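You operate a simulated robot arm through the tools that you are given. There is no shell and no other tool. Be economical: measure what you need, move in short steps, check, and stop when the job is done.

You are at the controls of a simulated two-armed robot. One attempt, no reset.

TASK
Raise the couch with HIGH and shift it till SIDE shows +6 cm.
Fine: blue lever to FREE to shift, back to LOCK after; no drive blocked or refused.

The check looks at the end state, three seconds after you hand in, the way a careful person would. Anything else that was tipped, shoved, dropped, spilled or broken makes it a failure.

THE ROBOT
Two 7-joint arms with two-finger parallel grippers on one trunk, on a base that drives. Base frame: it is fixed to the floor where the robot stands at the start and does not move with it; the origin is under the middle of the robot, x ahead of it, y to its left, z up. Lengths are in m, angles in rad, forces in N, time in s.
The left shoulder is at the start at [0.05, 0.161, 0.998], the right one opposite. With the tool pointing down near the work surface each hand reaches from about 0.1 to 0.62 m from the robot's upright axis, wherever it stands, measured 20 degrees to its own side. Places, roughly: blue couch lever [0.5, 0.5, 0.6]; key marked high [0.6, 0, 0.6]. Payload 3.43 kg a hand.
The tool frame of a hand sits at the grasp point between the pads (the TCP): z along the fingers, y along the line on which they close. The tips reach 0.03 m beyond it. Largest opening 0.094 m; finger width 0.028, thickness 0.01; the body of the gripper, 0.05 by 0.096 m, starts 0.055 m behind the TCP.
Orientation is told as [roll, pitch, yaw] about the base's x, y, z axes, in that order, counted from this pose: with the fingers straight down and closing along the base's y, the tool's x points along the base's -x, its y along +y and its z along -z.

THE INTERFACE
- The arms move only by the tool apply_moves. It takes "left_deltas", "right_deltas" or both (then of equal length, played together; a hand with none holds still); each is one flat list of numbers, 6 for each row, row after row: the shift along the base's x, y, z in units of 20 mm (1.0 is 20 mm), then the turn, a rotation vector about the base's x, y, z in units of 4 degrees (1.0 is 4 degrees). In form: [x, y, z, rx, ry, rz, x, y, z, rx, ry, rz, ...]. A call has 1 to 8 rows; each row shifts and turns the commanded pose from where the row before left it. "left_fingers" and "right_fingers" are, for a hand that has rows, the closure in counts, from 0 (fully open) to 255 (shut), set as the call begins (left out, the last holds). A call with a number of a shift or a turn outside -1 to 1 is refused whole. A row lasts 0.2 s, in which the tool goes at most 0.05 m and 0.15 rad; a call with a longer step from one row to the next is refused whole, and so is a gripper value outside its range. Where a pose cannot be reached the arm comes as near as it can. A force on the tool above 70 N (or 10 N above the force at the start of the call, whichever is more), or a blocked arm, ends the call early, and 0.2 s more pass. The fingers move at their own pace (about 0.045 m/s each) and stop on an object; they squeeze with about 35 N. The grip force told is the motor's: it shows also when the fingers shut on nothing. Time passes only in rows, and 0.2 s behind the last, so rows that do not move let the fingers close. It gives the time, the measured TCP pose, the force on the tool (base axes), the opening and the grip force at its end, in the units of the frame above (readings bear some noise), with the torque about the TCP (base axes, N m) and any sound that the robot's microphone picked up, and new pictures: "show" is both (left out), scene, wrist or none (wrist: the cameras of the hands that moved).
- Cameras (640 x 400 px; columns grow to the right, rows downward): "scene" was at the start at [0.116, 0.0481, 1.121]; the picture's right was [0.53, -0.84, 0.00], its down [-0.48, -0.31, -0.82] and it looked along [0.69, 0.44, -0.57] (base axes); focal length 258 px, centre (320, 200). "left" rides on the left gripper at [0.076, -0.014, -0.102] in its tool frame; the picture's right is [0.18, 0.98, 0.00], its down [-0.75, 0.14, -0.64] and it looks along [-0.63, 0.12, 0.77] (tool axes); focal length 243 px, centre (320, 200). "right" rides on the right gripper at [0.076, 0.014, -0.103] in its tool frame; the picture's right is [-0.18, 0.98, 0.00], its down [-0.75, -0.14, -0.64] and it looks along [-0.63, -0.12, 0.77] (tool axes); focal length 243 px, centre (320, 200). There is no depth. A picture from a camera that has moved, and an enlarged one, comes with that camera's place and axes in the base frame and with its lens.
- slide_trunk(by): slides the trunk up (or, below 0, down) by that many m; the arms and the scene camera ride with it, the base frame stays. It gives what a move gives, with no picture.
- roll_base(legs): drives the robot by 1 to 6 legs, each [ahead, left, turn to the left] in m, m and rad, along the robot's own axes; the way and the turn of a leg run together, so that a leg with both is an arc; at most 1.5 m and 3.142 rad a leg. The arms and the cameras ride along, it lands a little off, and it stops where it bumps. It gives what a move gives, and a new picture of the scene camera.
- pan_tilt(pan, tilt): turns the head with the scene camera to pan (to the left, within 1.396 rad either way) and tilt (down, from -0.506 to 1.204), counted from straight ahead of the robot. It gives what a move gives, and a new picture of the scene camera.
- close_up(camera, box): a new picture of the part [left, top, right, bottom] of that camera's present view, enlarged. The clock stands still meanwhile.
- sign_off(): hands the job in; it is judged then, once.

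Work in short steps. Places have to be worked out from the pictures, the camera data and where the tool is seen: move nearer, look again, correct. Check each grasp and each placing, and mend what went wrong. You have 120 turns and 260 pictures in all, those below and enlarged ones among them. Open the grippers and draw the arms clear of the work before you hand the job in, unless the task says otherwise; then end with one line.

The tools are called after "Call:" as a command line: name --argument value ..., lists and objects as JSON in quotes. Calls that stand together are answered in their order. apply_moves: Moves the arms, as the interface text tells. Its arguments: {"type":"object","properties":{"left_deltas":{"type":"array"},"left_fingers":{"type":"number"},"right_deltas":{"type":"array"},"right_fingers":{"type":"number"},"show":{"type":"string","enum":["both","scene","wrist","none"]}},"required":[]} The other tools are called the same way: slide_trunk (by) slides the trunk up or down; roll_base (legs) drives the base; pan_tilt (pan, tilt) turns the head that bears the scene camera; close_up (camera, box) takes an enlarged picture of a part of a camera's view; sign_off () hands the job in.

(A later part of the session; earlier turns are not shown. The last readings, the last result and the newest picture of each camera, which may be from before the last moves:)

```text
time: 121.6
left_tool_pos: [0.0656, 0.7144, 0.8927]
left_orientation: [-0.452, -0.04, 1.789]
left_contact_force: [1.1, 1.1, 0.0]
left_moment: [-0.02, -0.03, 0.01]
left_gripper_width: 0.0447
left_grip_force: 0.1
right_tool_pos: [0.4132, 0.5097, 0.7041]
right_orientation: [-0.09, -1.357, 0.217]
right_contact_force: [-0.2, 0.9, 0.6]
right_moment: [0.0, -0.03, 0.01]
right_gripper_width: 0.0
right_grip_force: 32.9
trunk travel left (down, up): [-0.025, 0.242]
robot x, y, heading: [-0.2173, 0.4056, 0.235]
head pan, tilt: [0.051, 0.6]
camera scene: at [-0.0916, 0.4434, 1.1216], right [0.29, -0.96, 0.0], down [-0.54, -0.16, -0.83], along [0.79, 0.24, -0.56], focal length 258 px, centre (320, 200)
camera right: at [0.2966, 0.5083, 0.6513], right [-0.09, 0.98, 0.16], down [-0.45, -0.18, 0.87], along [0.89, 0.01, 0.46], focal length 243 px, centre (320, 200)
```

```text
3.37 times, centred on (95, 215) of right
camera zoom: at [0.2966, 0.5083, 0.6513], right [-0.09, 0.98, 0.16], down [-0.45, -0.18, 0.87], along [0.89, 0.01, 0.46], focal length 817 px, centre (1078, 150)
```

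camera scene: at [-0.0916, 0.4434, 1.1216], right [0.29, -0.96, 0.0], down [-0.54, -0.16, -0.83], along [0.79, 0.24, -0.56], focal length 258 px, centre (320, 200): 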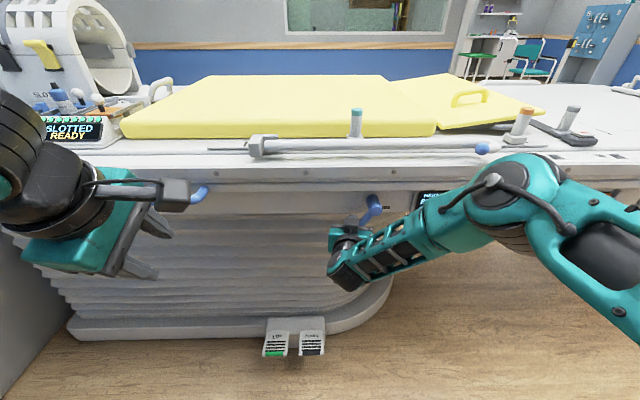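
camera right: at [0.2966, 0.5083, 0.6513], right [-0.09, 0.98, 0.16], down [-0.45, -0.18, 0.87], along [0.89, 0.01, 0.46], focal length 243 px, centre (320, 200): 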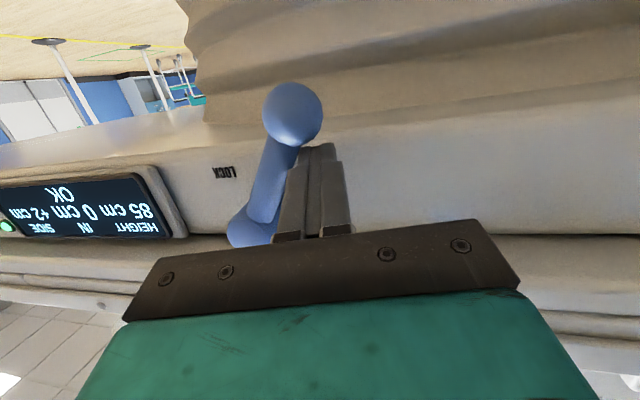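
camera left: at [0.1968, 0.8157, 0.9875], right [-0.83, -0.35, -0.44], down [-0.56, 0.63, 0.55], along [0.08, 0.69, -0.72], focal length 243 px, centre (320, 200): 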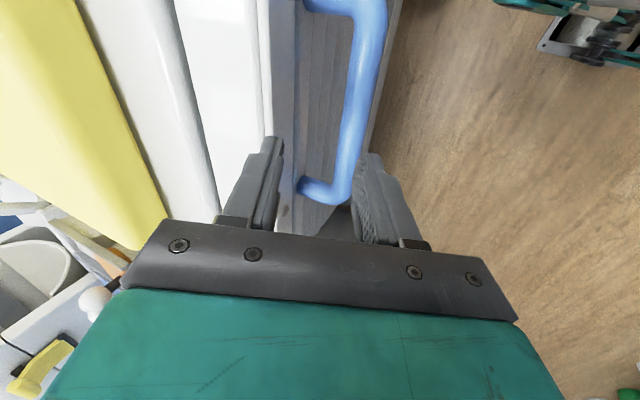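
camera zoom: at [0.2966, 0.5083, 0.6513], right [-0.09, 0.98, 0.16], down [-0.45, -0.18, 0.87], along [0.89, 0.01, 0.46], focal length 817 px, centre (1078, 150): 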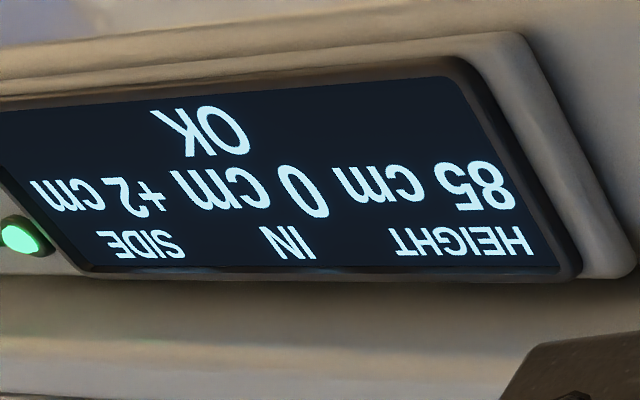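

SIDE dropped to +2: the finger nudged the overhanging part while entering high. The lever is now ~32° from LOCK; if it's still free there, I can re-pull to +6 and then finish the lever from low down, well clear of the top. I retract the right hand to its earlier parked/viewing pose.

Call:
apply_moves --right_deltas '[-0.97, -0.2, 0, 0, 0, 0, -0.97, -0.2, 0, 0, 0, 0, -0.97, -0.25, 0, 0, 0, 0, -0.97, -0.25, 0, -0.247, 0.969, 0, -0.97, -0.3, 0, -0.247, 0.969, 0, -0.97, -0.5, 0.2, -0.247, 0.969, 0, -0.97, -0.8, 0.3, -0.247, 0.969, 0, -0.97, -0.9, 0.5, -0.247, 0.969, 0]' --show "none"

Call:
apply_moves --right_deltas '[-0.97, -0.9, 0.6, -0.247, 0.969, 0, -0.97, -0.9, 0.6, -0.247, 0.969, 0, -0.97, -0.9, 0.6, -0.247, 0.969, 0, -0.97, -0.9, 0.6, -0.247, 0.969, 0, -0.5, -0.9, 0.6, -0.247, 0.969, 0, 0, -0.9, 0.4, -0.247, 0.969, 0, 0, -0.9, 0, 0, 0, 0]' --show "none"

Call:
pan_tilt --pan -0.2 --tilt 0.6

```text
time: 123.4
left_tool_pos: [0.0641, 0.7133, 0.8938]
left_orientation: [-0.452, -0.04, 1.79]
left_contact_force: [-0.7, -0.2, -0.3]
left_moment: [0.02, 0.02, 0.01]
left_gripper_width: 0.0447
left_grip_force: 0.1
right_tool_pos: [0.2579, 0.4407, 0.7256]
right_orientation: [-0.113, -1.009, 0.237]
right_contact_force: [0.2, -0.7, 0.1]
right_moment: [-0.03, -0.02, 0.0]
right_gripper_width: 0.0
right_grip_force: 33.0
trunk travel left (down, up): [-0.025, 0.242]
robot x, y, heading: [-0.2152, 0.4061, 0.238]
head pan, tilt: [0.051, 0.6]
```

```text
time: 125.0
left_tool_pos: [0.0654, 0.7148, 0.8934]
left_orientation: [-0.453, -0.041, 1.79]
left_contact_force: [0.1, -0.2, -0.9]
left_moment: [0.01, -0.02, -0.01]
left_gripper_width: 0.0446
left_grip_force: 0.2
right_tool_pos: [0.1779, 0.32, 0.7895]
right_orientation: [-0.119, -0.588, 0.244]
right_contact_force: [0.1, 0.4, 0.1]
right_moment: [-0.01, -0.02, 0.01]
right_gripper_width: 0.0
right_grip_force: 32.8
right hand out of reach, approached as far as the arm can: row 7
trunk travel left (down, up): [-0.025, 0.242]
robot x, y, heading: [-0.2183, 0.4087, 0.239]
head pan, tilt: [0.051, 0.6]
```

```text
time: 125.8
left_tool_pos: [0.0656, 0.7134, 0.894]
left_orientation: [-0.453, -0.041, 1.789]
left_contact_force: [-0.5, -0.1, 0.8]
left_moment: [-0.01, -0.03, 0.01]
left_gripper_width: 0.0446
left_grip_force: 0.0
right_tool_pos: [0.1775, 0.3205, 0.7895]
right_orientation: [-0.118, -0.589, 0.241]
right_contact_force: [1.0, -1.3, 0.4]
right_moment: [0.03, -0.03, 0.01]
right_gripper_width: 0.0001
right_grip_force: 33.3
trunk travel left (down, up): [-0.025, 0.242]
robot x, y, heading: [-0.2193, 0.4098, 0.241]
head pan, tilt: [-0.201, 0.6]
camera scene: at [-0.088, 0.4216, 1.1216], right [0.04, -1.0, 0.0], down [-0.56, -0.02, -0.83], along [0.82, 0.03, -0.56], focal length 258 px, centre (320, 200)
```

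scene: 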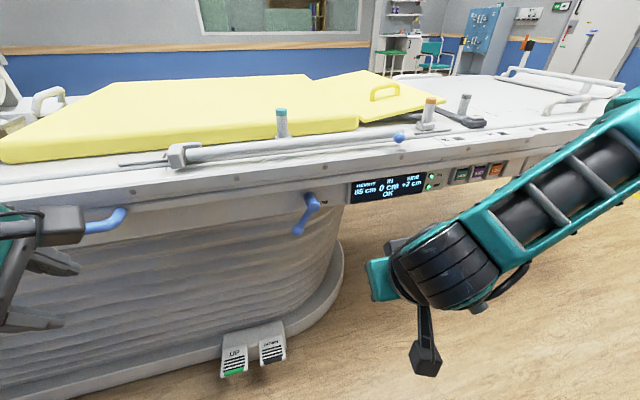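

Drive back to the handle station: left, then ahead.

Call:
roll_base --legs '[[0, 0.146, 0], [0.185, 0, 0]]'

Call:
apply_moves --left_deltas '[0, 0, 0, 0, 0, 0]' --show "wrist"

```text
time: 128.8
left_tool_pos: [0.2073, 0.8976, 0.8937]
left_orientation: [-0.451, -0.039, 1.789]
left_contact_force: [0.7, 0.0, -0.7]
left_moment: [0.03, -0.01, -0.02]
left_gripper_width: 0.0449
left_grip_force: 0.1
right_tool_pos: [0.3222, 0.5043, 0.7898]
right_orientation: [-0.118, -0.59, 0.244]
right_contact_force: [-0.1, -0.8, -0.9]
right_moment: [0.02, -0.01, -0.01]
right_gripper_width: 0.0
right_grip_force: 33.3
trunk travel left (down, up): [-0.025, 0.242]
robot x, y, heading: [-0.0699, 0.595, 0.244]
head pan, tilt: [-0.201, 0.6]
camera scene: at [0.0556, 0.6048, 1.1216], right [0.04, -1.0, 0.0], down [-0.56, -0.02, -0.82], along [0.82, 0.04, -0.57], focal length 258 px, centre (320, 200)
```

scene: 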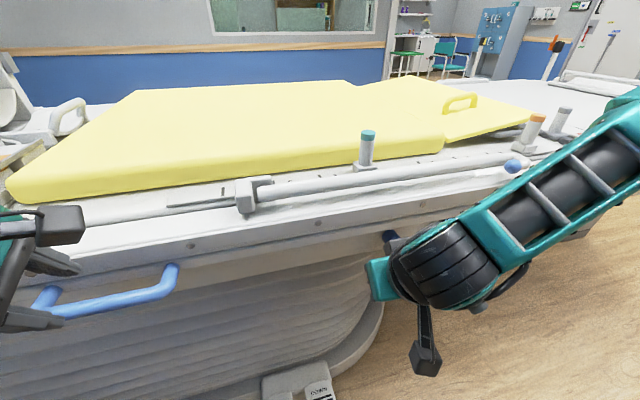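

```text
time: 129.2
left_tool_pos: [0.2078, 0.8981, 0.8929]
left_orientation: [-0.452, -0.039, 1.791]
left_contact_force: [0.0, -0.4, 0.2]
left_moment: [-0.04, 0.03, -0.03]
left_gripper_width: 0.0447
left_grip_force: 0.0
right_tool_pos: [0.3214, 0.5046, 0.7905]
right_orientation: [-0.119, -0.59, 0.244]
right_contact_force: [0.3, -0.2, -0.9]
right_moment: [-0.02, 0.02, -0.01]
right_gripper_width: 0.0001
right_grip_force: 33.0
trunk travel left (down, up): [-0.025, 0.242]
robot x, y, heading: [-0.0728, 0.5919, 0.246]
head pan, tilt: [-0.201, 0.6]
camera left: at [0.194, 0.8135, 0.9874], right [-0.83, -0.36, -0.44], down [-0.56, 0.63, 0.55], along [0.08, 0.69, -0.72], focal length 243 px, centre (320, 200)
```

left: 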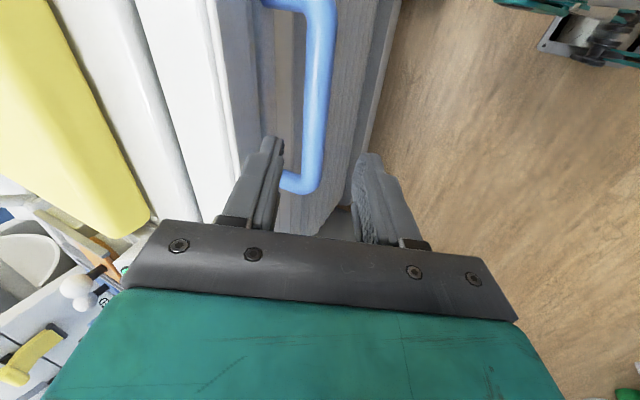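

Aligned with the bar again. I descend along the finger axis in two stages.

Call:
apply_moves --left_deltas '[0.3, 0.09, -0.56, 0, 0, 0, 0.3, 0.09, -0.56, 0, 0, 0, 0.3, 0.09, -0.56, 0, 0, 0, 0.3, 0.09, -0.56, 0, 0, 0, 0.3, 0.09, -0.56, 0, 0, 0]' --show "wrist"

```text
time: 130.4
left_tool_pos: [0.2385, 0.9062, 0.8383]
left_orientation: [-0.453, -0.04, 1.79]
left_contact_force: [0.7, 0.8, 0.4]
left_moment: [0.03, -0.01, -0.04]
left_gripper_width: 0.0445
left_grip_force: 0.1
right_tool_pos: [0.3207, 0.504, 0.7902]
right_orientation: [-0.119, -0.59, 0.244]
right_contact_force: [-0.1, 0.8, 0.2]
right_moment: [-0.02, -0.01, 0.01]
right_gripper_width: 0.0
right_grip_force: 33.3
trunk travel left (down, up): [-0.025, 0.242]
robot x, y, heading: [-0.0718, 0.5898, 0.247]
head pan, tilt: [-0.201, 0.6]
camera left: at [0.2242, 0.8222, 0.932], right [-0.83, -0.36, -0.44], down [-0.56, 0.63, 0.55], along [0.08, 0.69, -0.72], focal length 243 px, centre (320, 200)
```

left: 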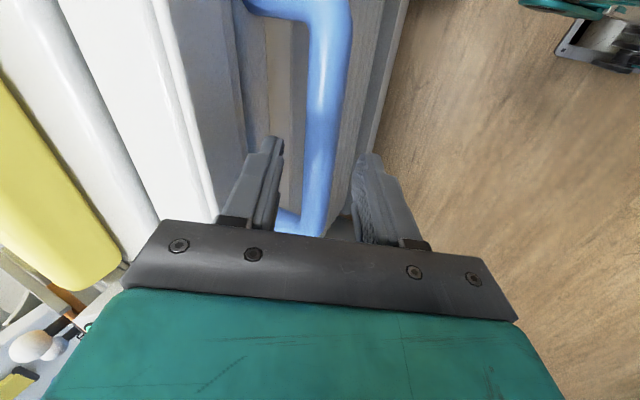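

Centred between the fingers. Continue down ~3 cm and close.

Call:
apply_moves --left_deltas '[0.26, 0.08, -0.56, 0, 0, 0, 0.26, 0.08, -0.56, 0, 0, 0, 0.15, 0.05, -0.4, 0, 0, 0]' --show "none"

Call:
apply_moves --left_deltas '[0, 0, 0, 0, 0, 0, 0, 0, 0, 0, 0, 0, 0, 0, 0, 0, 0, 0, 0, 0, 0, 0, 0, 0]' --left_fingers 255 --show "wrist"

Call:
close_up --camera "right" --box '[0, 120, 320, 320]'

```text
time: 131.2
left_tool_pos: [0.2506, 0.9101, 0.8072]
left_orientation: [-0.452, -0.04, 1.791]
left_contact_force: [0.8, -0.6, 0.1]
left_moment: [0.02, 0.0, -0.02]
left_gripper_width: 0.0448
left_grip_force: 0.1
right_tool_pos: [0.3215, 0.5034, 0.7901]
right_orientation: [-0.118, -0.592, 0.245]
right_contact_force: [0.3, -0.3, 0.2]
right_moment: [-0.02, -0.02, 0.02]
right_gripper_width: 0.0003
right_grip_force: 33.2
trunk travel left (down, up): [-0.025, 0.242]
robot x, y, heading: [-0.076, 0.5924, 0.242]
head pan, tilt: [-0.201, 0.6]
```

```text
time: 132.2
left_tool_pos: [0.2514, 0.9117, 0.8078]
left_orientation: [-0.456, -0.039, 1.793]
left_contact_force: [8.1, 2.3, 9.5]
left_moment: [-0.52, -0.22, 1.04]
left_gripper_width: 0.0247
left_grip_force: 45.2
right_tool_pos: [0.3209, 0.5039, 0.7903]
right_orientation: [-0.117, -0.589, 0.244]
right_contact_force: [0.4, -0.1, -0.7]
right_moment: [-0.01, 0.0, 0.0]
right_gripper_width: 0.0
right_grip_force: 32.4
trunk travel left (down, up): [-0.025, 0.242]
robot x, y, heading: [-0.0742, 0.5893, 0.242]
head pan, tilt: [-0.201, 0.6]
camera left: at [0.2378, 0.8266, 0.9017], right [-0.82, -0.36, -0.44], down [-0.56, 0.62, 0.54], along [0.08, 0.69, -0.72], focal length 243 px, centre (320, 200)
```

left: 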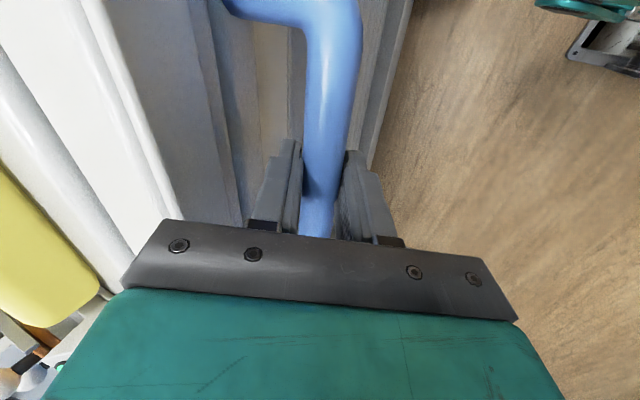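

```text
2.00 times, centred on (160, 220) of right
camera zoom: at [0.1998, 0.501, 0.8313], right [-0.02, 1.0, 0.01], down [0.27, 0.0, 0.96], along [0.96, 0.03, -0.27], focal length 485 px, centre (640, 160)
```

zoom: 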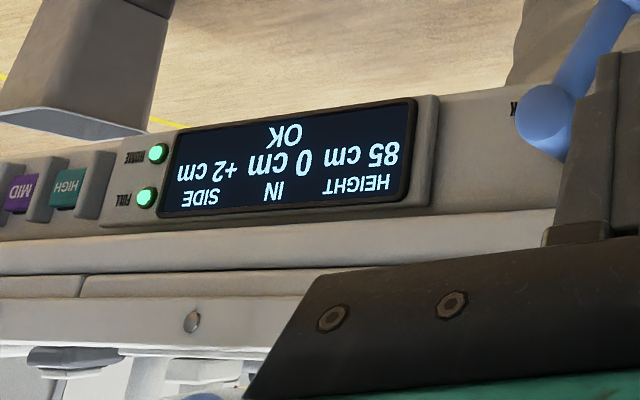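

Gripped; SIDE +2, display readable from the right wrist. I test whether it's free: small 2 mm pulls.

Call:
apply_moves --left_deltas '[-0.1, -0.03, 0, 0, 0, 0, -0.1, -0.03, 0, 0, 0, 0, -0.1, -0.03, 0, 0, 0, 0, -0.1, -0.03, 0, 0, 0, 0]' --show "none"

Call:
close_up --camera "right" --box '[0, 120, 320, 320]'

```text
time: 133.2
left_tool_pos: [0.2503, 0.9117, 0.8073]
left_orientation: [-0.465, -0.041, 1.796]
left_contact_force: [51.9, 2.6, -4.0]
left_moment: [-0.53, -0.35, 1.01]
left_gripper_width: 0.0245
left_grip_force: 44.8
right_tool_pos: [0.3241, 0.5036, 0.7879]
right_orientation: [-0.117, -0.583, 0.242]
right_contact_force: [0.0, -0.3, -0.6]
right_moment: [0.02, -0.03, 0.02]
right_gripper_width: 0.0002
right_grip_force: 33.3
trunk travel left (down, up): [-0.025, 0.242]
robot x, y, heading: [-0.0722, 0.5898, 0.243]
head pan, tilt: [-0.201, 0.6]
```

```text
2.00 times, centred on (160, 220) of right
camera zoom: at [0.2025, 0.5012, 0.8299], right [-0.02, 1.0, 0.01], down [0.27, 0.0, 0.96], along [0.96, 0.02, -0.27], focal length 485 px, centre (640, 160)
```

zoom: 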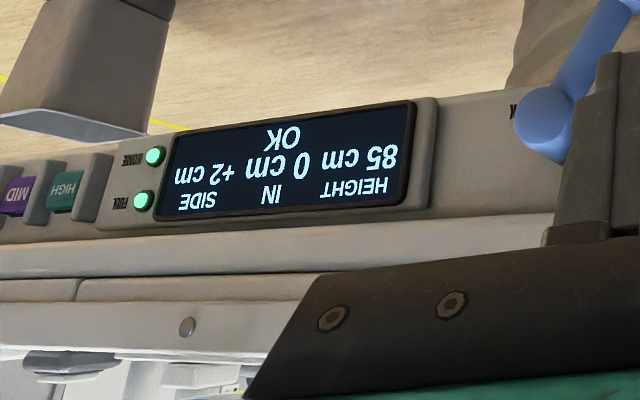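

Locked at this lever angle (52 N, no motion). So I need the lever raised to roughly 60° before pulling. I relax the pull, release, and withdraw the left hand.

Call:
apply_moves --left_deltas '[0.2, 0.05, 0, 0, 0, 0, 0.2, 0.05, 0, 0, 0, 0]' --show "none"

Call:
apply_moves --left_deltas '[0, 0, 0, 0, 0, 0, 0, 0, 0, 0, 0, 0, 0, 0, 0, 0, 0, 0]' --left_fingers 134 --show "none"

Call:
apply_moves --left_deltas '[-0.3, -0.08, 0.6, 0, 0, 0, -0.3, -0.08, 0.6, 0, 0, 0, -0.3, -0.08, 0.6, 0, 0, 0, -0.3, -0.08, 0.6, 0, 0, 0, -0.3, -0.08, 0.6, 0, 0, 0, -0.3, -0.08, 0.6, 0, 0, 0, -0.3, -0.08, 0.6, 0, 0, 0, 0, 0, 0, 0, 0, 0]' --show "wrist"

Call:
roll_base --legs '[[-0.185, 0, 0], [0, -0.146, 0]]'

```text
time: 133.8
left_tool_pos: [0.2512, 0.9113, 0.8097]
left_orientation: [-0.456, -0.041, 1.794]
left_contact_force: [16.7, -0.3, 12.5]
left_moment: [-0.49, -0.49, 1.18]
left_gripper_width: 0.0242
left_grip_force: 45.3
right_tool_pos: [0.3206, 0.5045, 0.7904]
right_orientation: [-0.116, -0.59, 0.245]
right_contact_force: [-0.3, 0.4, 0.2]
right_moment: [0.0, -0.02, -0.01]
right_gripper_width: 0.0
right_grip_force: 33.2
trunk travel left (down, up): [-0.025, 0.242]
robot x, y, heading: [-0.0728, 0.589, 0.248]
head pan, tilt: [-0.201, 0.6]
```

```text
time: 134.6
left_tool_pos: [0.2509, 0.9106, 0.8054]
left_orientation: [-0.45, -0.04, 1.791]
left_contact_force: [-0.4, -0.1, 0.4]
left_moment: [0.0, 0.0, -0.02]
left_gripper_width: 0.0449
left_grip_force: 0.0
right_tool_pos: [0.3216, 0.5053, 0.7903]
right_orientation: [-0.12, -0.591, 0.244]
right_contact_force: [0.4, -0.5, 0.8]
right_moment: [0.01, 0.0, 0.0]
right_gripper_width: 0.0002
right_grip_force: 33.1
trunk travel left (down, up): [-0.025, 0.242]
robot x, y, heading: [-0.071, 0.5889, 0.245]
head pan, tilt: [-0.201, 0.6]
```

```text
time: 136.4
left_tool_pos: [0.2081, 0.8992, 0.8917]
left_orientation: [-0.449, -0.041, 1.791]
left_contact_force: [0.1, -0.5, 0.1]
left_moment: [-0.02, -0.02, 0.01]
left_gripper_width: 0.0446
left_grip_force: 0.2
right_tool_pos: [0.3224, 0.5037, 0.7905]
right_orientation: [-0.118, -0.59, 0.245]
right_contact_force: [-1.1, -0.4, 0.7]
right_moment: [-0.05, -0.01, 0.0]
right_gripper_width: 0.0
right_grip_force: 32.9
trunk travel left (down, up): [-0.025, 0.242]
robot x, y, heading: [-0.0692, 0.5927, 0.246]
head pan, tilt: [-0.201, 0.6]
camera left: at [0.1955, 0.8147, 0.985], right [-0.83, -0.36, -0.44], down [-0.56, 0.63, 0.55], along [0.08, 0.69, -0.72], focal length 243 px, centre (320, 200)
```

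left: 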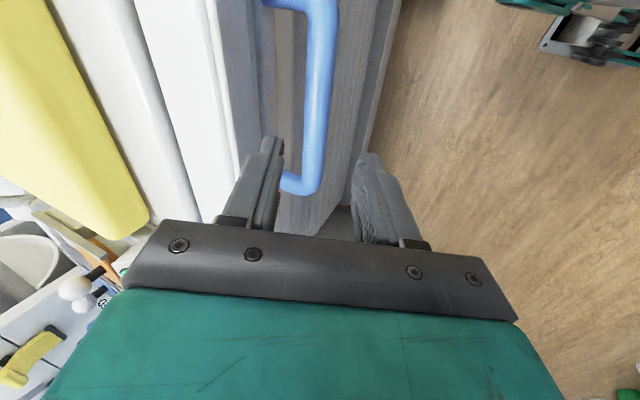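

```text
time: 139.4
left_tool_pos: [0.0657, 0.7179, 0.8909]
left_orientation: [-0.452, -0.04, 1.798]
left_contact_force: [-0.3, 0.2, -0.6]
left_moment: [0.02, 0.02, 0.0]
left_gripper_width: 0.0447
left_grip_force: 0.1
right_tool_pos: [0.1795, 0.3235, 0.7906]
right_orientation: [-0.118, -0.589, 0.249]
right_contact_force: [-0.1, 0.2, 0.0]
right_moment: [0.0, 0.0, -0.01]
right_gripper_width: 0.0001
right_grip_force: 33.4
trunk travel left (down, up): [-0.025, 0.242]
robot x, y, heading: [-0.2113, 0.4107, 0.251]
head pan, tilt: [-0.201, 0.6]
camera scene: at [-0.0865, 0.4228, 1.1216], right [0.05, -1.0, 0.0], down [-0.56, -0.03, -0.83], along [0.82, 0.04, -0.56], focal length 258 px, centre (320, 200)
```

scene: 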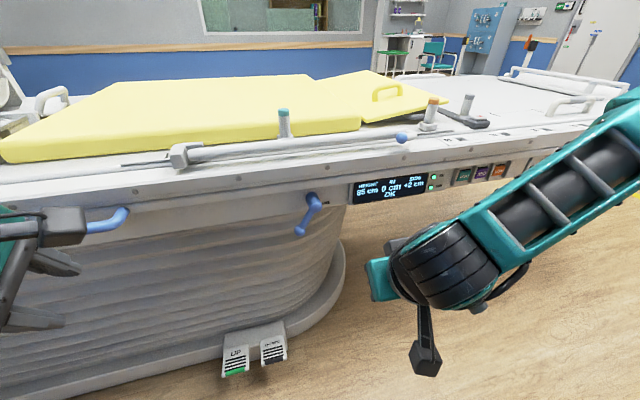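

Now the right hand: forward and pitch to ≈ -66°, to a spot right of and below the lever.

Call:
apply_moves --right_deltas '[1, 0.35, -0.4, 0.247, -0.969, 0, 1, 0.35, -0.4, 0.247, -0.969, 0, 1, 0.35, -0.5, 0.247, -0.969, 0, 1, 0.35, -0.6, 0.247, -0.969, 0, 1, 0.35, -0.7, 0.247, -0.969, 0, 1, 0.35, -0.8, 0.247, -0.969, 0, 1, 0.35, -0.8, 0.247, -0.969, 0, 1, 0.35, -0.8, 0.247, -0.969, 0]' --show "wrist"

```text
time: 141.2
left_tool_pos: [0.0658, 0.7176, 0.8909]
left_orientation: [-0.453, -0.04, 1.795]
left_contact_force: [-0.4, 0.5, 0.5]
left_moment: [0.01, 0.01, 0.03]
left_gripper_width: 0.0446
left_grip_force: 0.0
right_tool_pos: [0.3386, 0.4127, 0.707]
right_orientation: [-0.125, -1.145, 0.246]
right_contact_force: [-1.6, 0.0, 0.2]
right_moment: [0.03, 0.02, 0.02]
right_gripper_width: 0.0
right_grip_force: 32.7
right hand out of reach, approached as far as the arm can: row 7, 8
trunk travel left (down, up): [-0.025, 0.242]
robot x, y, heading: [-0.2196, 0.4094, 0.254]
head pan, tilt: [-0.201, 0.6]
camera right: at [0.2139, 0.4085, 0.6796], right [-0.06, 0.99, 0.12], down [-0.26, -0.13, 0.96], along [0.96, 0.02, 0.27], focal length 243 px, centre (320, 200)
```

right: 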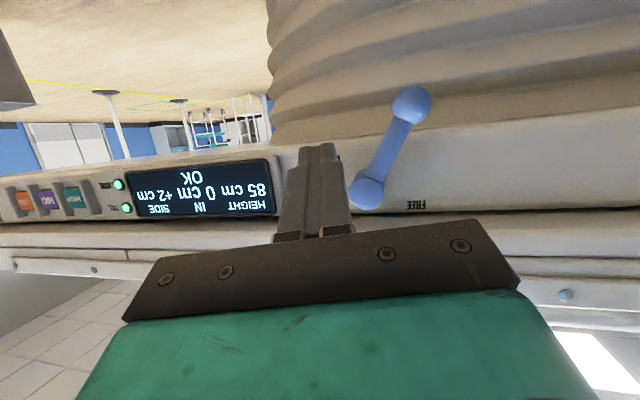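

Advance ~10 cm, lowering, to pass right-below of the lever.

Call:
apply_moves --right_deltas '[0.97, 0.15, -0.5, 0, 0, 0, 0.97, 0.15, -0.5, 0, 0, 0, 0.97, 0.2, -0.3, 0, 0, 0, 0.97, 0.2, -0.2, 0, 0, 0, 0.97, 0.22, -0.1, 0, 0, 0]' --show "wrist"

```text
time: 142.4
left_tool_pos: [0.0651, 0.7179, 0.8908]
left_orientation: [-0.452, -0.04, 1.797]
left_contact_force: [0.0, 0.6, -0.5]
left_moment: [0.02, -0.01, -0.02]
left_gripper_width: 0.0446
left_grip_force: 0.1
right_tool_pos: [0.4361, 0.433, 0.6775]
right_orientation: [-0.117, -1.149, 0.248]
right_contact_force: [0.1, 0.7, 0.9]
right_moment: [0.02, -0.01, -0.01]
right_gripper_width: 0.0
right_grip_force: 32.7
right hand out of reach, approached as far as the arm can: row 1
trunk travel left (down, up): [-0.025, 0.242]
robot x, y, heading: [-0.2137, 0.4055, 0.247]
head pan, tilt: [-0.201, 0.6]
camera right: at [0.3103, 0.4288, 0.6489], right [-0.07, 0.99, 0.12], down [-0.26, -0.13, 0.96], along [0.96, 0.03, 0.27], focal length 243 px, centre (320, 200)
```

right: 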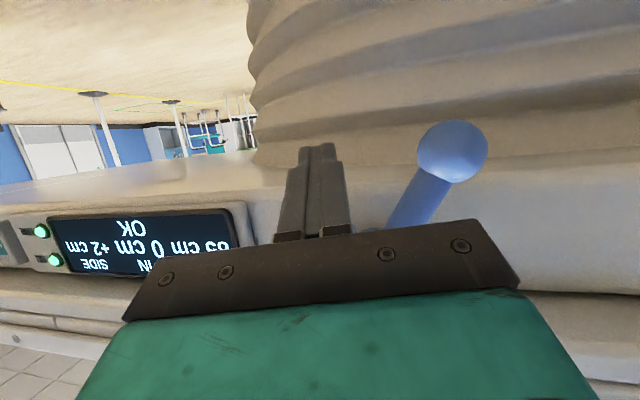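

I push left ~6 cm to raise the lever to about 60°.

Call:
apply_moves --right_deltas '[-0.19, 0.76, 0, 0, 0, 0, -0.19, 0.76, 0, 0, 0, 0, -0.19, 0.76, 0.05, 0, 0, 0, -0.19, 0.76, 0.05, 0, 0, 0]' --show "wrist"

Call:
close_up --camera "scene" --box '[230, 160, 390, 260]'

```text
time: 143.4
left_tool_pos: [0.0653, 0.7175, 0.8914]
left_orientation: [-0.452, -0.04, 1.796]
left_contact_force: [-0.8, 0.1, -0.4]
left_moment: [0.03, -0.01, -0.05]
left_gripper_width: 0.0447
left_grip_force: 0.1
right_tool_pos: [0.4199, 0.494, 0.6811]
right_orientation: [-0.118, -1.149, 0.248]
right_contact_force: [-0.9, -0.3, -0.1]
right_moment: [0.0, 0.01, -0.01]
right_gripper_width: 0.0
right_grip_force: 33.0
trunk travel left (down, up): [-0.025, 0.242]
robot x, y, heading: [-0.2136, 0.406, 0.252]
head pan, tilt: [-0.201, 0.6]
camera right: at [0.295, 0.4893, 0.653], right [-0.07, 0.99, 0.12], down [-0.26, -0.13, 0.96], along [0.96, 0.03, 0.27], focal length 243 px, centre (320, 200)
```

right: 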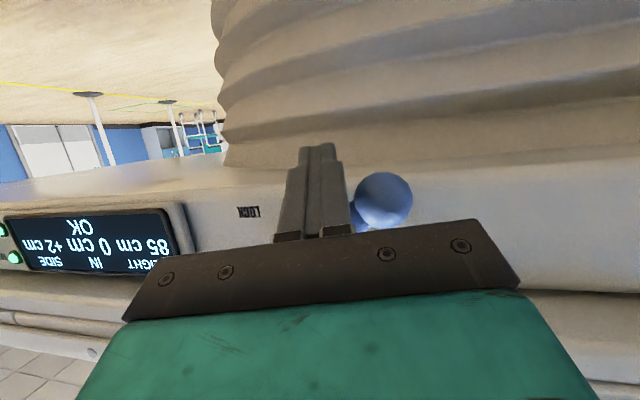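

```text
4.00 times, centred on (310, 210) of scene
camera zoom: at [-0.0865, 0.4229, 1.1216], right [0.05, -1.0, 0.0], down [-0.56, -0.03, -0.83], along [0.82, 0.04, -0.56], focal length 1031 px, centre (360, 160)
```

zoom: 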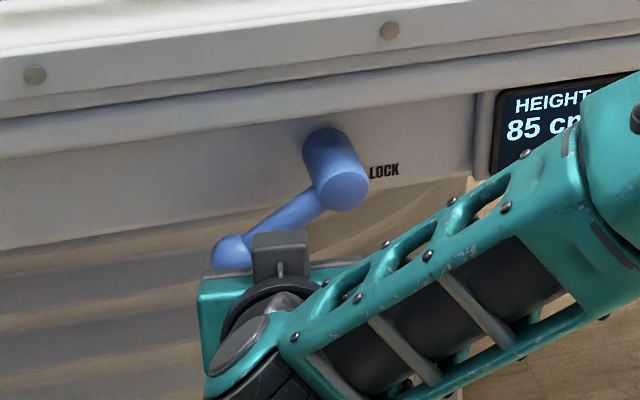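

Lever at ~61°. I raise it slightly more (≈72°) for margin, then retreat straight back and down, and look.

Call:
apply_moves --right_deltas '[-0.13, 0.53, 0.3, 0, 0, 0, 0, 0, -0.3, 0, 0, 0, -0.97, -0.24, -0.2, 0, 0, 0, -0.97, -0.24, 0, 0, 0, 0, -0.97, -0.24, 0, 0, 0, 0, -0.97, -0.24, 0, 0, 0, 0, -0.97, -0.24, 0, 0, 0, 0]' --show "wrist"

Call:
close_up --camera "scene" --box '[230, 160, 390, 260]'

```text
time: 145.0
left_tool_pos: [0.0651, 0.7186, 0.8913]
left_orientation: [-0.452, -0.041, 1.796]
left_contact_force: [-1.0, 0.1, -0.7]
left_moment: [-0.01, 0.0, 0.0]
left_gripper_width: 0.0447
left_grip_force: 0.1
right_tool_pos: [0.321, 0.4789, 0.6761]
right_orientation: [-0.116, -1.148, 0.247]
right_contact_force: [-0.2, 0.3, -0.1]
right_moment: [-0.03, -0.03, 0.03]
right_gripper_width: 0.0001
right_grip_force: 32.6
trunk travel left (down, up): [-0.025, 0.242]
robot x, y, heading: [-0.2147, 0.4076, 0.252]
head pan, tilt: [-0.201, 0.6]
camera right: at [0.1958, 0.4753, 0.6482], right [-0.06, 0.99, 0.12], down [-0.26, -0.13, 0.96], along [0.96, 0.03, 0.27], focal length 243 px, centre (320, 200)
```

right: 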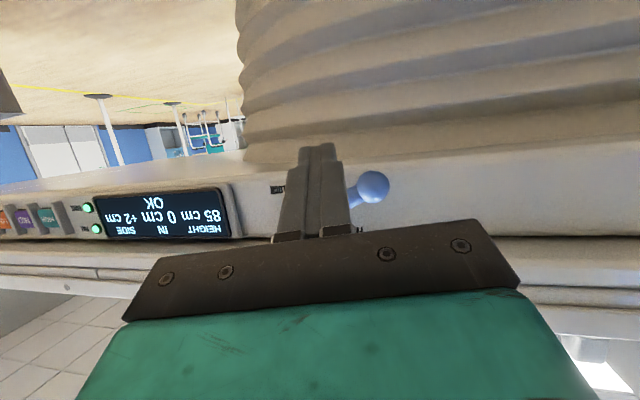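

```text
4.00 times, centred on (310, 210) of scene
camera zoom: at [-0.0865, 0.4229, 1.1216], right [0.05, -1.0, 0.0], down [-0.56, -0.03, -0.83], along [0.82, 0.04, -0.56], focal length 1031 px, centre (360, 160)
```

zoom: 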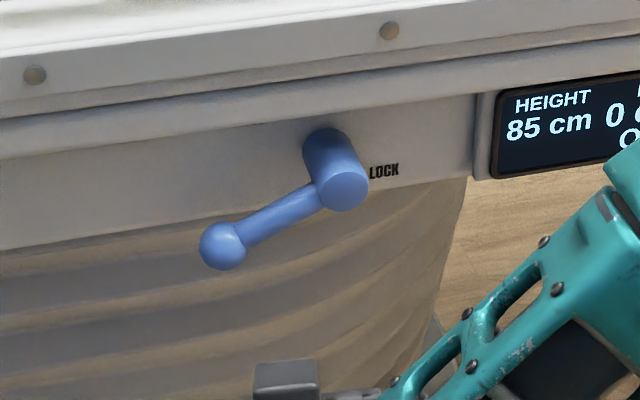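

Lever stays at ~70°. Park the right hand again and return to the handle station.

Call:
apply_moves --right_deltas '[-0.95, -0.9, 0.7, -0.247, 0.969, 0, -0.95, -0.9, 0.7, -0.247, 0.969, 0, -0.95, -0.97, 0.7, -0.247, 0.969, 0, -0.88, -0.97, 0.7, -0.247, 0.969, 0, -0.88, -0.97, 0.7, -0.247, 0.969, 0, -0.88, -0.97, 0.7, -0.247, 0.969, 0, -0.8, -0.97, 0.7, -0.247, 0.969, 0, -0.8, -0.97, 0.7, -0.247, 0.969, 0]' --show "none"

Call:
roll_base --legs '[[0, 0.146, 0], [0.185, 0, 0]]'

Call:
apply_moves --left_deltas '[0.3, 0.09, -0.56, 0, 0, 0, 0.3, 0.09, -0.56, 0, 0, 0, 0.3, 0.09, -0.4, 0, 0, 0]' --show "wrist"

```text
time: 146.8
left_tool_pos: [0.065, 0.7179, 0.8902]
left_orientation: [-0.453, -0.039, 1.795]
left_contact_force: [0.5, -0.1, -0.4]
left_moment: [-0.02, 0.0, 0.02]
left_gripper_width: 0.0447
left_grip_force: 0.0
right_tool_pos: [0.1773, 0.3279, 0.7865]
right_orientation: [-0.119, -0.586, 0.248]
right_contact_force: [-0.5, 0.0, 0.2]
right_moment: [0.02, -0.01, -0.03]
right_gripper_width: 0.0001
right_grip_force: 33.1
trunk travel left (down, up): [-0.025, 0.242]
robot x, y, heading: [-0.2147, 0.4065, 0.251]
head pan, tilt: [-0.201, 0.6]
```

```text
time: 149.9
left_tool_pos: [0.2121, 0.9031, 0.8906]
left_orientation: [-0.452, -0.039, 1.792]
left_contact_force: [-0.2, -0.7, 0.1]
left_moment: [0.0, 0.01, -0.02]
left_gripper_width: 0.0447
left_grip_force: 0.0
right_tool_pos: [0.3242, 0.5121, 0.7855]
right_orientation: [-0.12, -0.591, 0.246]
right_contact_force: [-0.9, -0.1, -0.3]
right_moment: [0.03, 0.01, 0.0]
right_gripper_width: 0.0001
right_grip_force: 33.3
trunk travel left (down, up): [-0.025, 0.242]
robot x, y, heading: [-0.068, 0.5919, 0.249]
head pan, tilt: [-0.201, 0.6]
camera scene: at [0.0598, 0.6084, 1.1216], right [0.04, -1.0, 0.0], down [-0.56, -0.03, -0.82], along [0.82, 0.04, -0.57], focal length 258 px, centre (320, 200)
```

scene: 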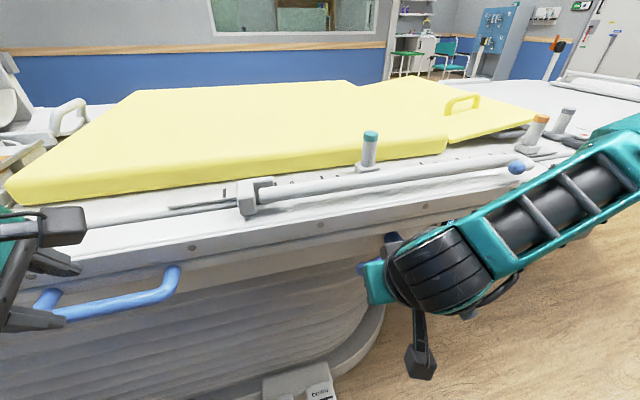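

```text
time: 150.7
left_tool_pos: [0.2315, 0.9081, 0.8597]
left_orientation: [-0.452, -0.041, 1.793]
left_contact_force: [-0.7, 0.0, 0.1]
left_moment: [0.0, -0.01, 0.02]
left_gripper_width: 0.0448
left_grip_force: 0.0
right_tool_pos: [0.3239, 0.5134, 0.7852]
right_orientation: [-0.12, -0.59, 0.246]
right_contact_force: [-0.2, 0.0, 0.1]
right_moment: [-0.02, -0.02, 0.0]
right_gripper_width: 0.0
right_grip_force: 32.4
trunk travel left (down, up): [-0.025, 0.242]
robot x, y, heading: [-0.0686, 0.5973, 0.248]
head pan, tilt: [-0.201, 0.6]
camera left: at [0.2172, 0.8242, 0.9547], right [-0.83, -0.36, -0.44], down [-0.56, 0.63, 0.55], along [0.08, 0.69, -0.72], focal length 243 px, centre (320, 200)
```

left: 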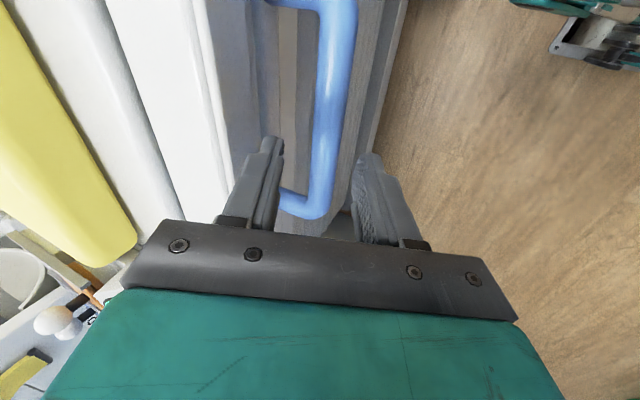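

Slightly off-centre; correct while descending, then close.

Call:
apply_moves --left_deltas '[0.12, 0.02, -0.53, 0, 0, 0, 0.17, 0.02, -0.53, 0, 0, 0, 0.22, 0.02, -0.53, 0, 0, 0, 0.22, 0.02, -0.53, 0, 0, 0, 0.22, 0.02, -0.53, 0, 0, 0]' --show "wrist"

Call:
apply_moves --left_deltas '[0, 0, 0, 0, 0, 0, 0, 0, 0, 0, 0, 0, 0, 0, 0, 0, 0, 0, 0, 0, 0, 0, 0, 0]' --left_fingers 255 --show "none"

Call:
apply_moves --left_deltas '[-0.15, -0.04, 0, 0, 0, 0, -0.15, -0.04, 0, 0, 0, 0, -0.15, -0.04, 0, 0, 0, 0, -0.15, -0.04, 0, 0, 0, 0, -0.15, -0.04, 0, 0, 0, 0]' --show "none"

Call:
close_up --camera "right" --box '[0, 120, 320, 320]'

```text
time: 151.9
left_tool_pos: [0.2499, 0.9091, 0.8069]
left_orientation: [-0.453, -0.039, 1.792]
left_contact_force: [0.2, -0.1, 0.9]
left_moment: [-0.01, -0.03, 0.0]
left_gripper_width: 0.0448
left_grip_force: 0.1
right_tool_pos: [0.3238, 0.513, 0.7868]
right_orientation: [-0.119, -0.59, 0.245]
right_contact_force: [-0.6, -0.9, -0.2]
right_moment: [0.01, -0.02, -0.02]
right_gripper_width: 0.0
right_grip_force: 32.6
trunk travel left (down, up): [-0.025, 0.242]
robot x, y, heading: [-0.0704, 0.5935, 0.246]
head pan, tilt: [-0.201, 0.6]
camera left: at [0.2366, 0.8258, 0.9007], right [-0.83, -0.36, -0.44], down [-0.56, 0.62, 0.55], along [0.08, 0.69, -0.72], focal length 243 px, centre (320, 200)
```

left: 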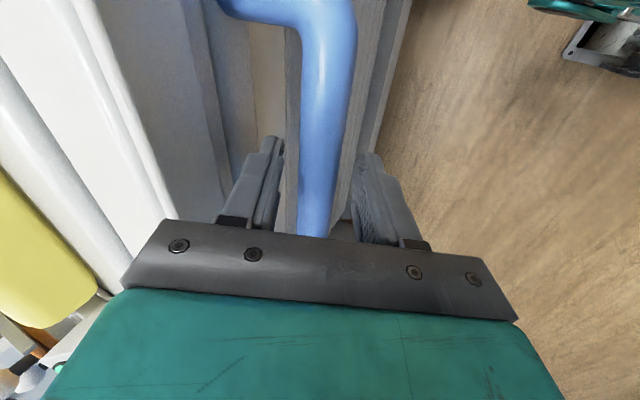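

```text
time: 152.9
left_tool_pos: [0.2513, 0.9111, 0.8083]
left_orientation: [-0.454, -0.038, 1.794]
left_contact_force: [11.9, 4.4, 9.8]
left_moment: [-0.47, -0.3, 1.0]
left_gripper_width: 0.0247
left_grip_force: 44.8
right_tool_pos: [0.3236, 0.5132, 0.7853]
right_orientation: [-0.12, -0.589, 0.247]
right_contact_force: [-0.1, -0.1, 0.2]
right_moment: [0.0, -0.02, 0.03]
right_gripper_width: 0.0
right_grip_force: 33.0
trunk travel left (down, up): [-0.025, 0.242]
robot x, y, heading: [-0.0658, 0.595, 0.246]
head pan, tilt: [-0.201, 0.6]
```

```text
time: 153.9
left_tool_pos: [0.2497, 0.9114, 0.8085]
left_orientation: [-0.474, -0.036, 1.802]
left_contact_force: [21.1, -3.0, -22.0]
left_moment: [-1.02, -0.46, 1.11]
left_gripper_width: 0.0246
left_grip_force: 45.4
right_tool_pos: [0.3266, 0.5121, 0.7847]
right_orientation: [-0.12, -0.586, 0.245]
right_contact_force: [0.4, -0.3, -0.1]
right_moment: [-0.01, -0.01, 0.0]
right_gripper_width: 0.0
right_grip_force: 33.1
trunk travel left (down, up): [-0.025, 0.242]
robot x, y, heading: [-0.0668, 0.5963, 0.243]
head pan, tilt: [-0.201, 0.6]
stopped in row 5 (left hand): the force on the tool passed its limit at 71 N (the readings are from after the stop); the commanded pose is now the measured one
```

```text
2.00 times, centred on (160, 220) of right
camera zoom: at [0.2047, 0.5095, 0.8255], right [-0.02, 1.0, 0.0], down [0.27, 0.0, 0.96], along [0.96, 0.02, -0.27], focal length 485 px, centre (640, 160)
```

zoom: 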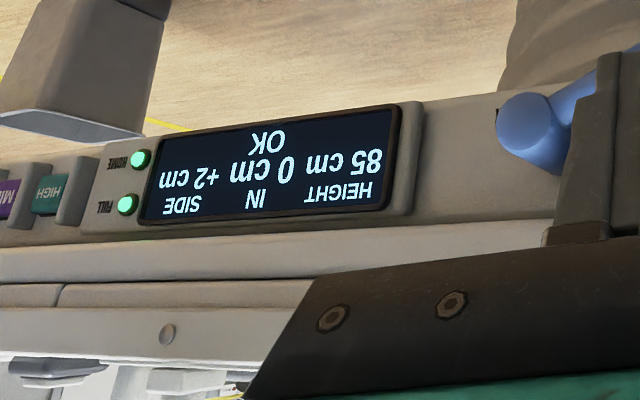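

Still locked at ~71°, so it is free only near the FREE end. New plan: find one base spot where the left hand can hold the handle while the right works the lever. I release the handle, back up 12 cm, and try the right arm's reach there.

Call:
apply_moves --left_deltas '[0, 0, 0, 0, 0, 0, 0, 0, 0, 0, 0, 0, 0, 0, 0, 0, 0, 0]' --left_fingers 134 --show "none"

Call:
apply_moves --left_deltas '[-0.26, -0.05, 0.6, 0, 0, 0, -0.26, -0.05, 0.6, 0, 0, 0, -0.26, -0.05, 0.6, 0, 0, 0, -0.26, -0.05, 0.6, 0, 0, 0, -0.26, -0.05, 0.6, 0, 0, 0, -0.26, -0.05, 0.6, 0, 0, 0, -0.26, -0.05, 0.6, 0, 0, 0]' --show "none"

Call:
roll_base --legs '[[-0.12, 0, 0]]'

Call:
apply_moves --right_deltas '[0.5, -0.9, -0.7, 0.247, -0.969, 0, 0.7, -0.9, -0.7, 0.247, -0.969, 0, 0.7, -0.8, -0.8, 0.247, -0.969, 0, 0.8, -0.5, -0.8, 0.247, -0.969, 0, 0.9, -0.3, -0.8, 0.247, -0.969, 0, 0.9, -0.2, -0.8, 0.247, -0.969, 0, 0.9, 0, -0.6, 0.247, -0.969, 0]' --show "both"

```text
time: 154.7
left_tool_pos: [0.2478, 0.9106, 0.8106]
left_orientation: [-0.478, -0.043, 1.798]
left_contact_force: [-0.5, -0.2, 0.1]
left_moment: [-0.01, 0.03, 0.0]
left_gripper_width: 0.0445
left_grip_force: 0.1
right_tool_pos: [0.3237, 0.5124, 0.7866]
right_orientation: [-0.119, -0.591, 0.243]
right_contact_force: [-0.1, -0.1, -0.6]
right_moment: [0.01, 0.02, -0.01]
right_gripper_width: 0.0001
right_grip_force: 33.3
trunk travel left (down, up): [-0.025, 0.242]
robot x, y, heading: [-0.0671, 0.5913, 0.245]
head pan, tilt: [-0.201, 0.6]
```

```text
time: 156.3
left_tool_pos: [0.2157, 0.9034, 0.8954]
left_orientation: [-0.474, -0.043, 1.796]
left_contact_force: [0.1, 0.1, -0.3]
left_moment: [0.0, 0.0, -0.01]
left_gripper_width: 0.0449
left_grip_force: 0.1
left hand out of reach, approached as far as the arm can: row 6
right_tool_pos: [0.3239, 0.5124, 0.7862]
right_orientation: [-0.118, -0.59, 0.244]
right_contact_force: [0.3, 0.0, 0.2]
right_moment: [0.03, 0.02, -0.01]
right_gripper_width: 0.0
right_grip_force: 33.1
trunk travel left (down, up): [-0.025, 0.242]
robot x, y, heading: [-0.0662, 0.595, 0.247]
head pan, tilt: [-0.201, 0.6]
```

```text
time: 157.5
left_tool_pos: [0.0995, 0.8759, 0.8956]
left_orientation: [-0.474, -0.042, 1.795]
left_contact_force: [0.4, -0.1, 0.1]
left_moment: [0.01, 0.01, 0.02]
left_gripper_width: 0.0447
left_grip_force: 0.1
right_tool_pos: [0.2073, 0.4838, 0.7853]
right_orientation: [-0.119, -0.589, 0.243]
right_contact_force: [0.7, 0.5, -0.5]
right_moment: [0.0, -0.01, -0.01]
right_gripper_width: 0.0
right_grip_force: 32.8
trunk travel left (down, up): [-0.025, 0.242]
robot x, y, heading: [-0.1822, 0.565, 0.237]
head pan, tilt: [-0.201, 0.6]
camera scene: at [-0.0561, 0.5791, 1.1216], right [0.04, -1.0, 0.0], down [-0.56, -0.02, -0.83], along [0.82, 0.04, -0.56], focal length 258 px, centre (320, 200)
```

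scene: 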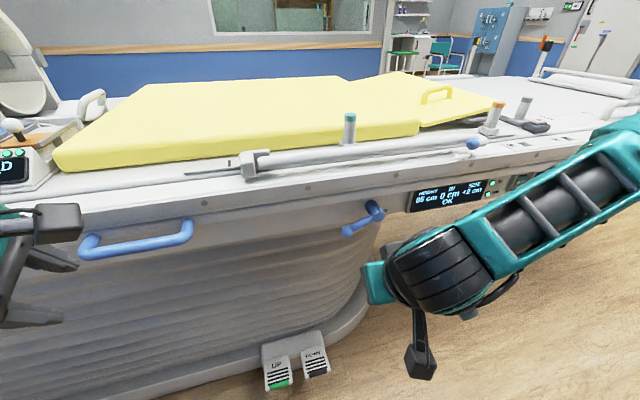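

```text
time: 159.1
left_tool_pos: [0.1004, 0.8746, 0.8959]
left_orientation: [-0.474, -0.04, 1.797]
left_contact_force: [-0.3, 0.0, -1.0]
left_moment: [0.01, 0.02, 0.02]
left_gripper_width: 0.0446
left_grip_force: 0.0
right_tool_pos: [0.3247, 0.5076, 0.7635]
right_orientation: [-0.116, -1.074, 0.234]
right_contact_force: [0.7, 0.6, 0.2]
right_moment: [0.01, 0.02, 0.0]
right_gripper_width: 0.0
right_grip_force: 33.2
right hand out of reach, approached as far as the arm can: row 4, 5, 6, 7
trunk travel left (down, up): [-0.025, 0.242]
robot x, y, heading: [-0.184, 0.5661, 0.242]
head pan, tilt: [-0.201, 0.6]
camera scene: at [-0.056, 0.5791, 1.1216], right [0.04, -1.0, 0.0], down [-0.56, -0.02, -0.83], along [0.82, 0.04, -0.56], focal length 258 px, centre (320, 200)
camera right: at [0.1972, 0.5048, 0.744], right [-0.04, 0.99, 0.11], down [-0.19, -0.11, 0.97], along [0.98, 0.02, 0.2], focal length 243 px, centre (320, 200)
```

scene: 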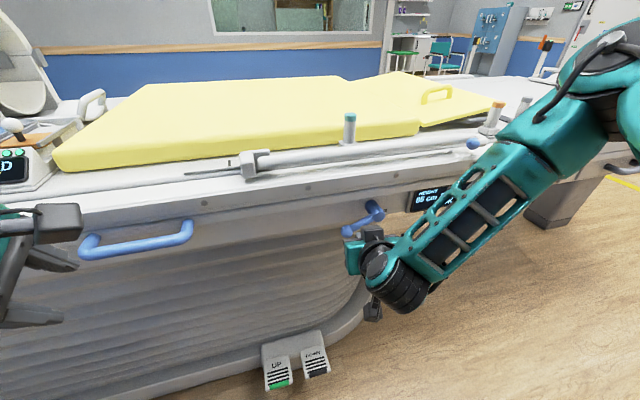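
right: 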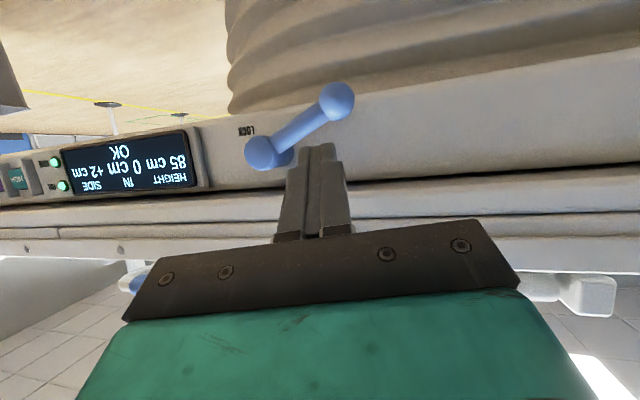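

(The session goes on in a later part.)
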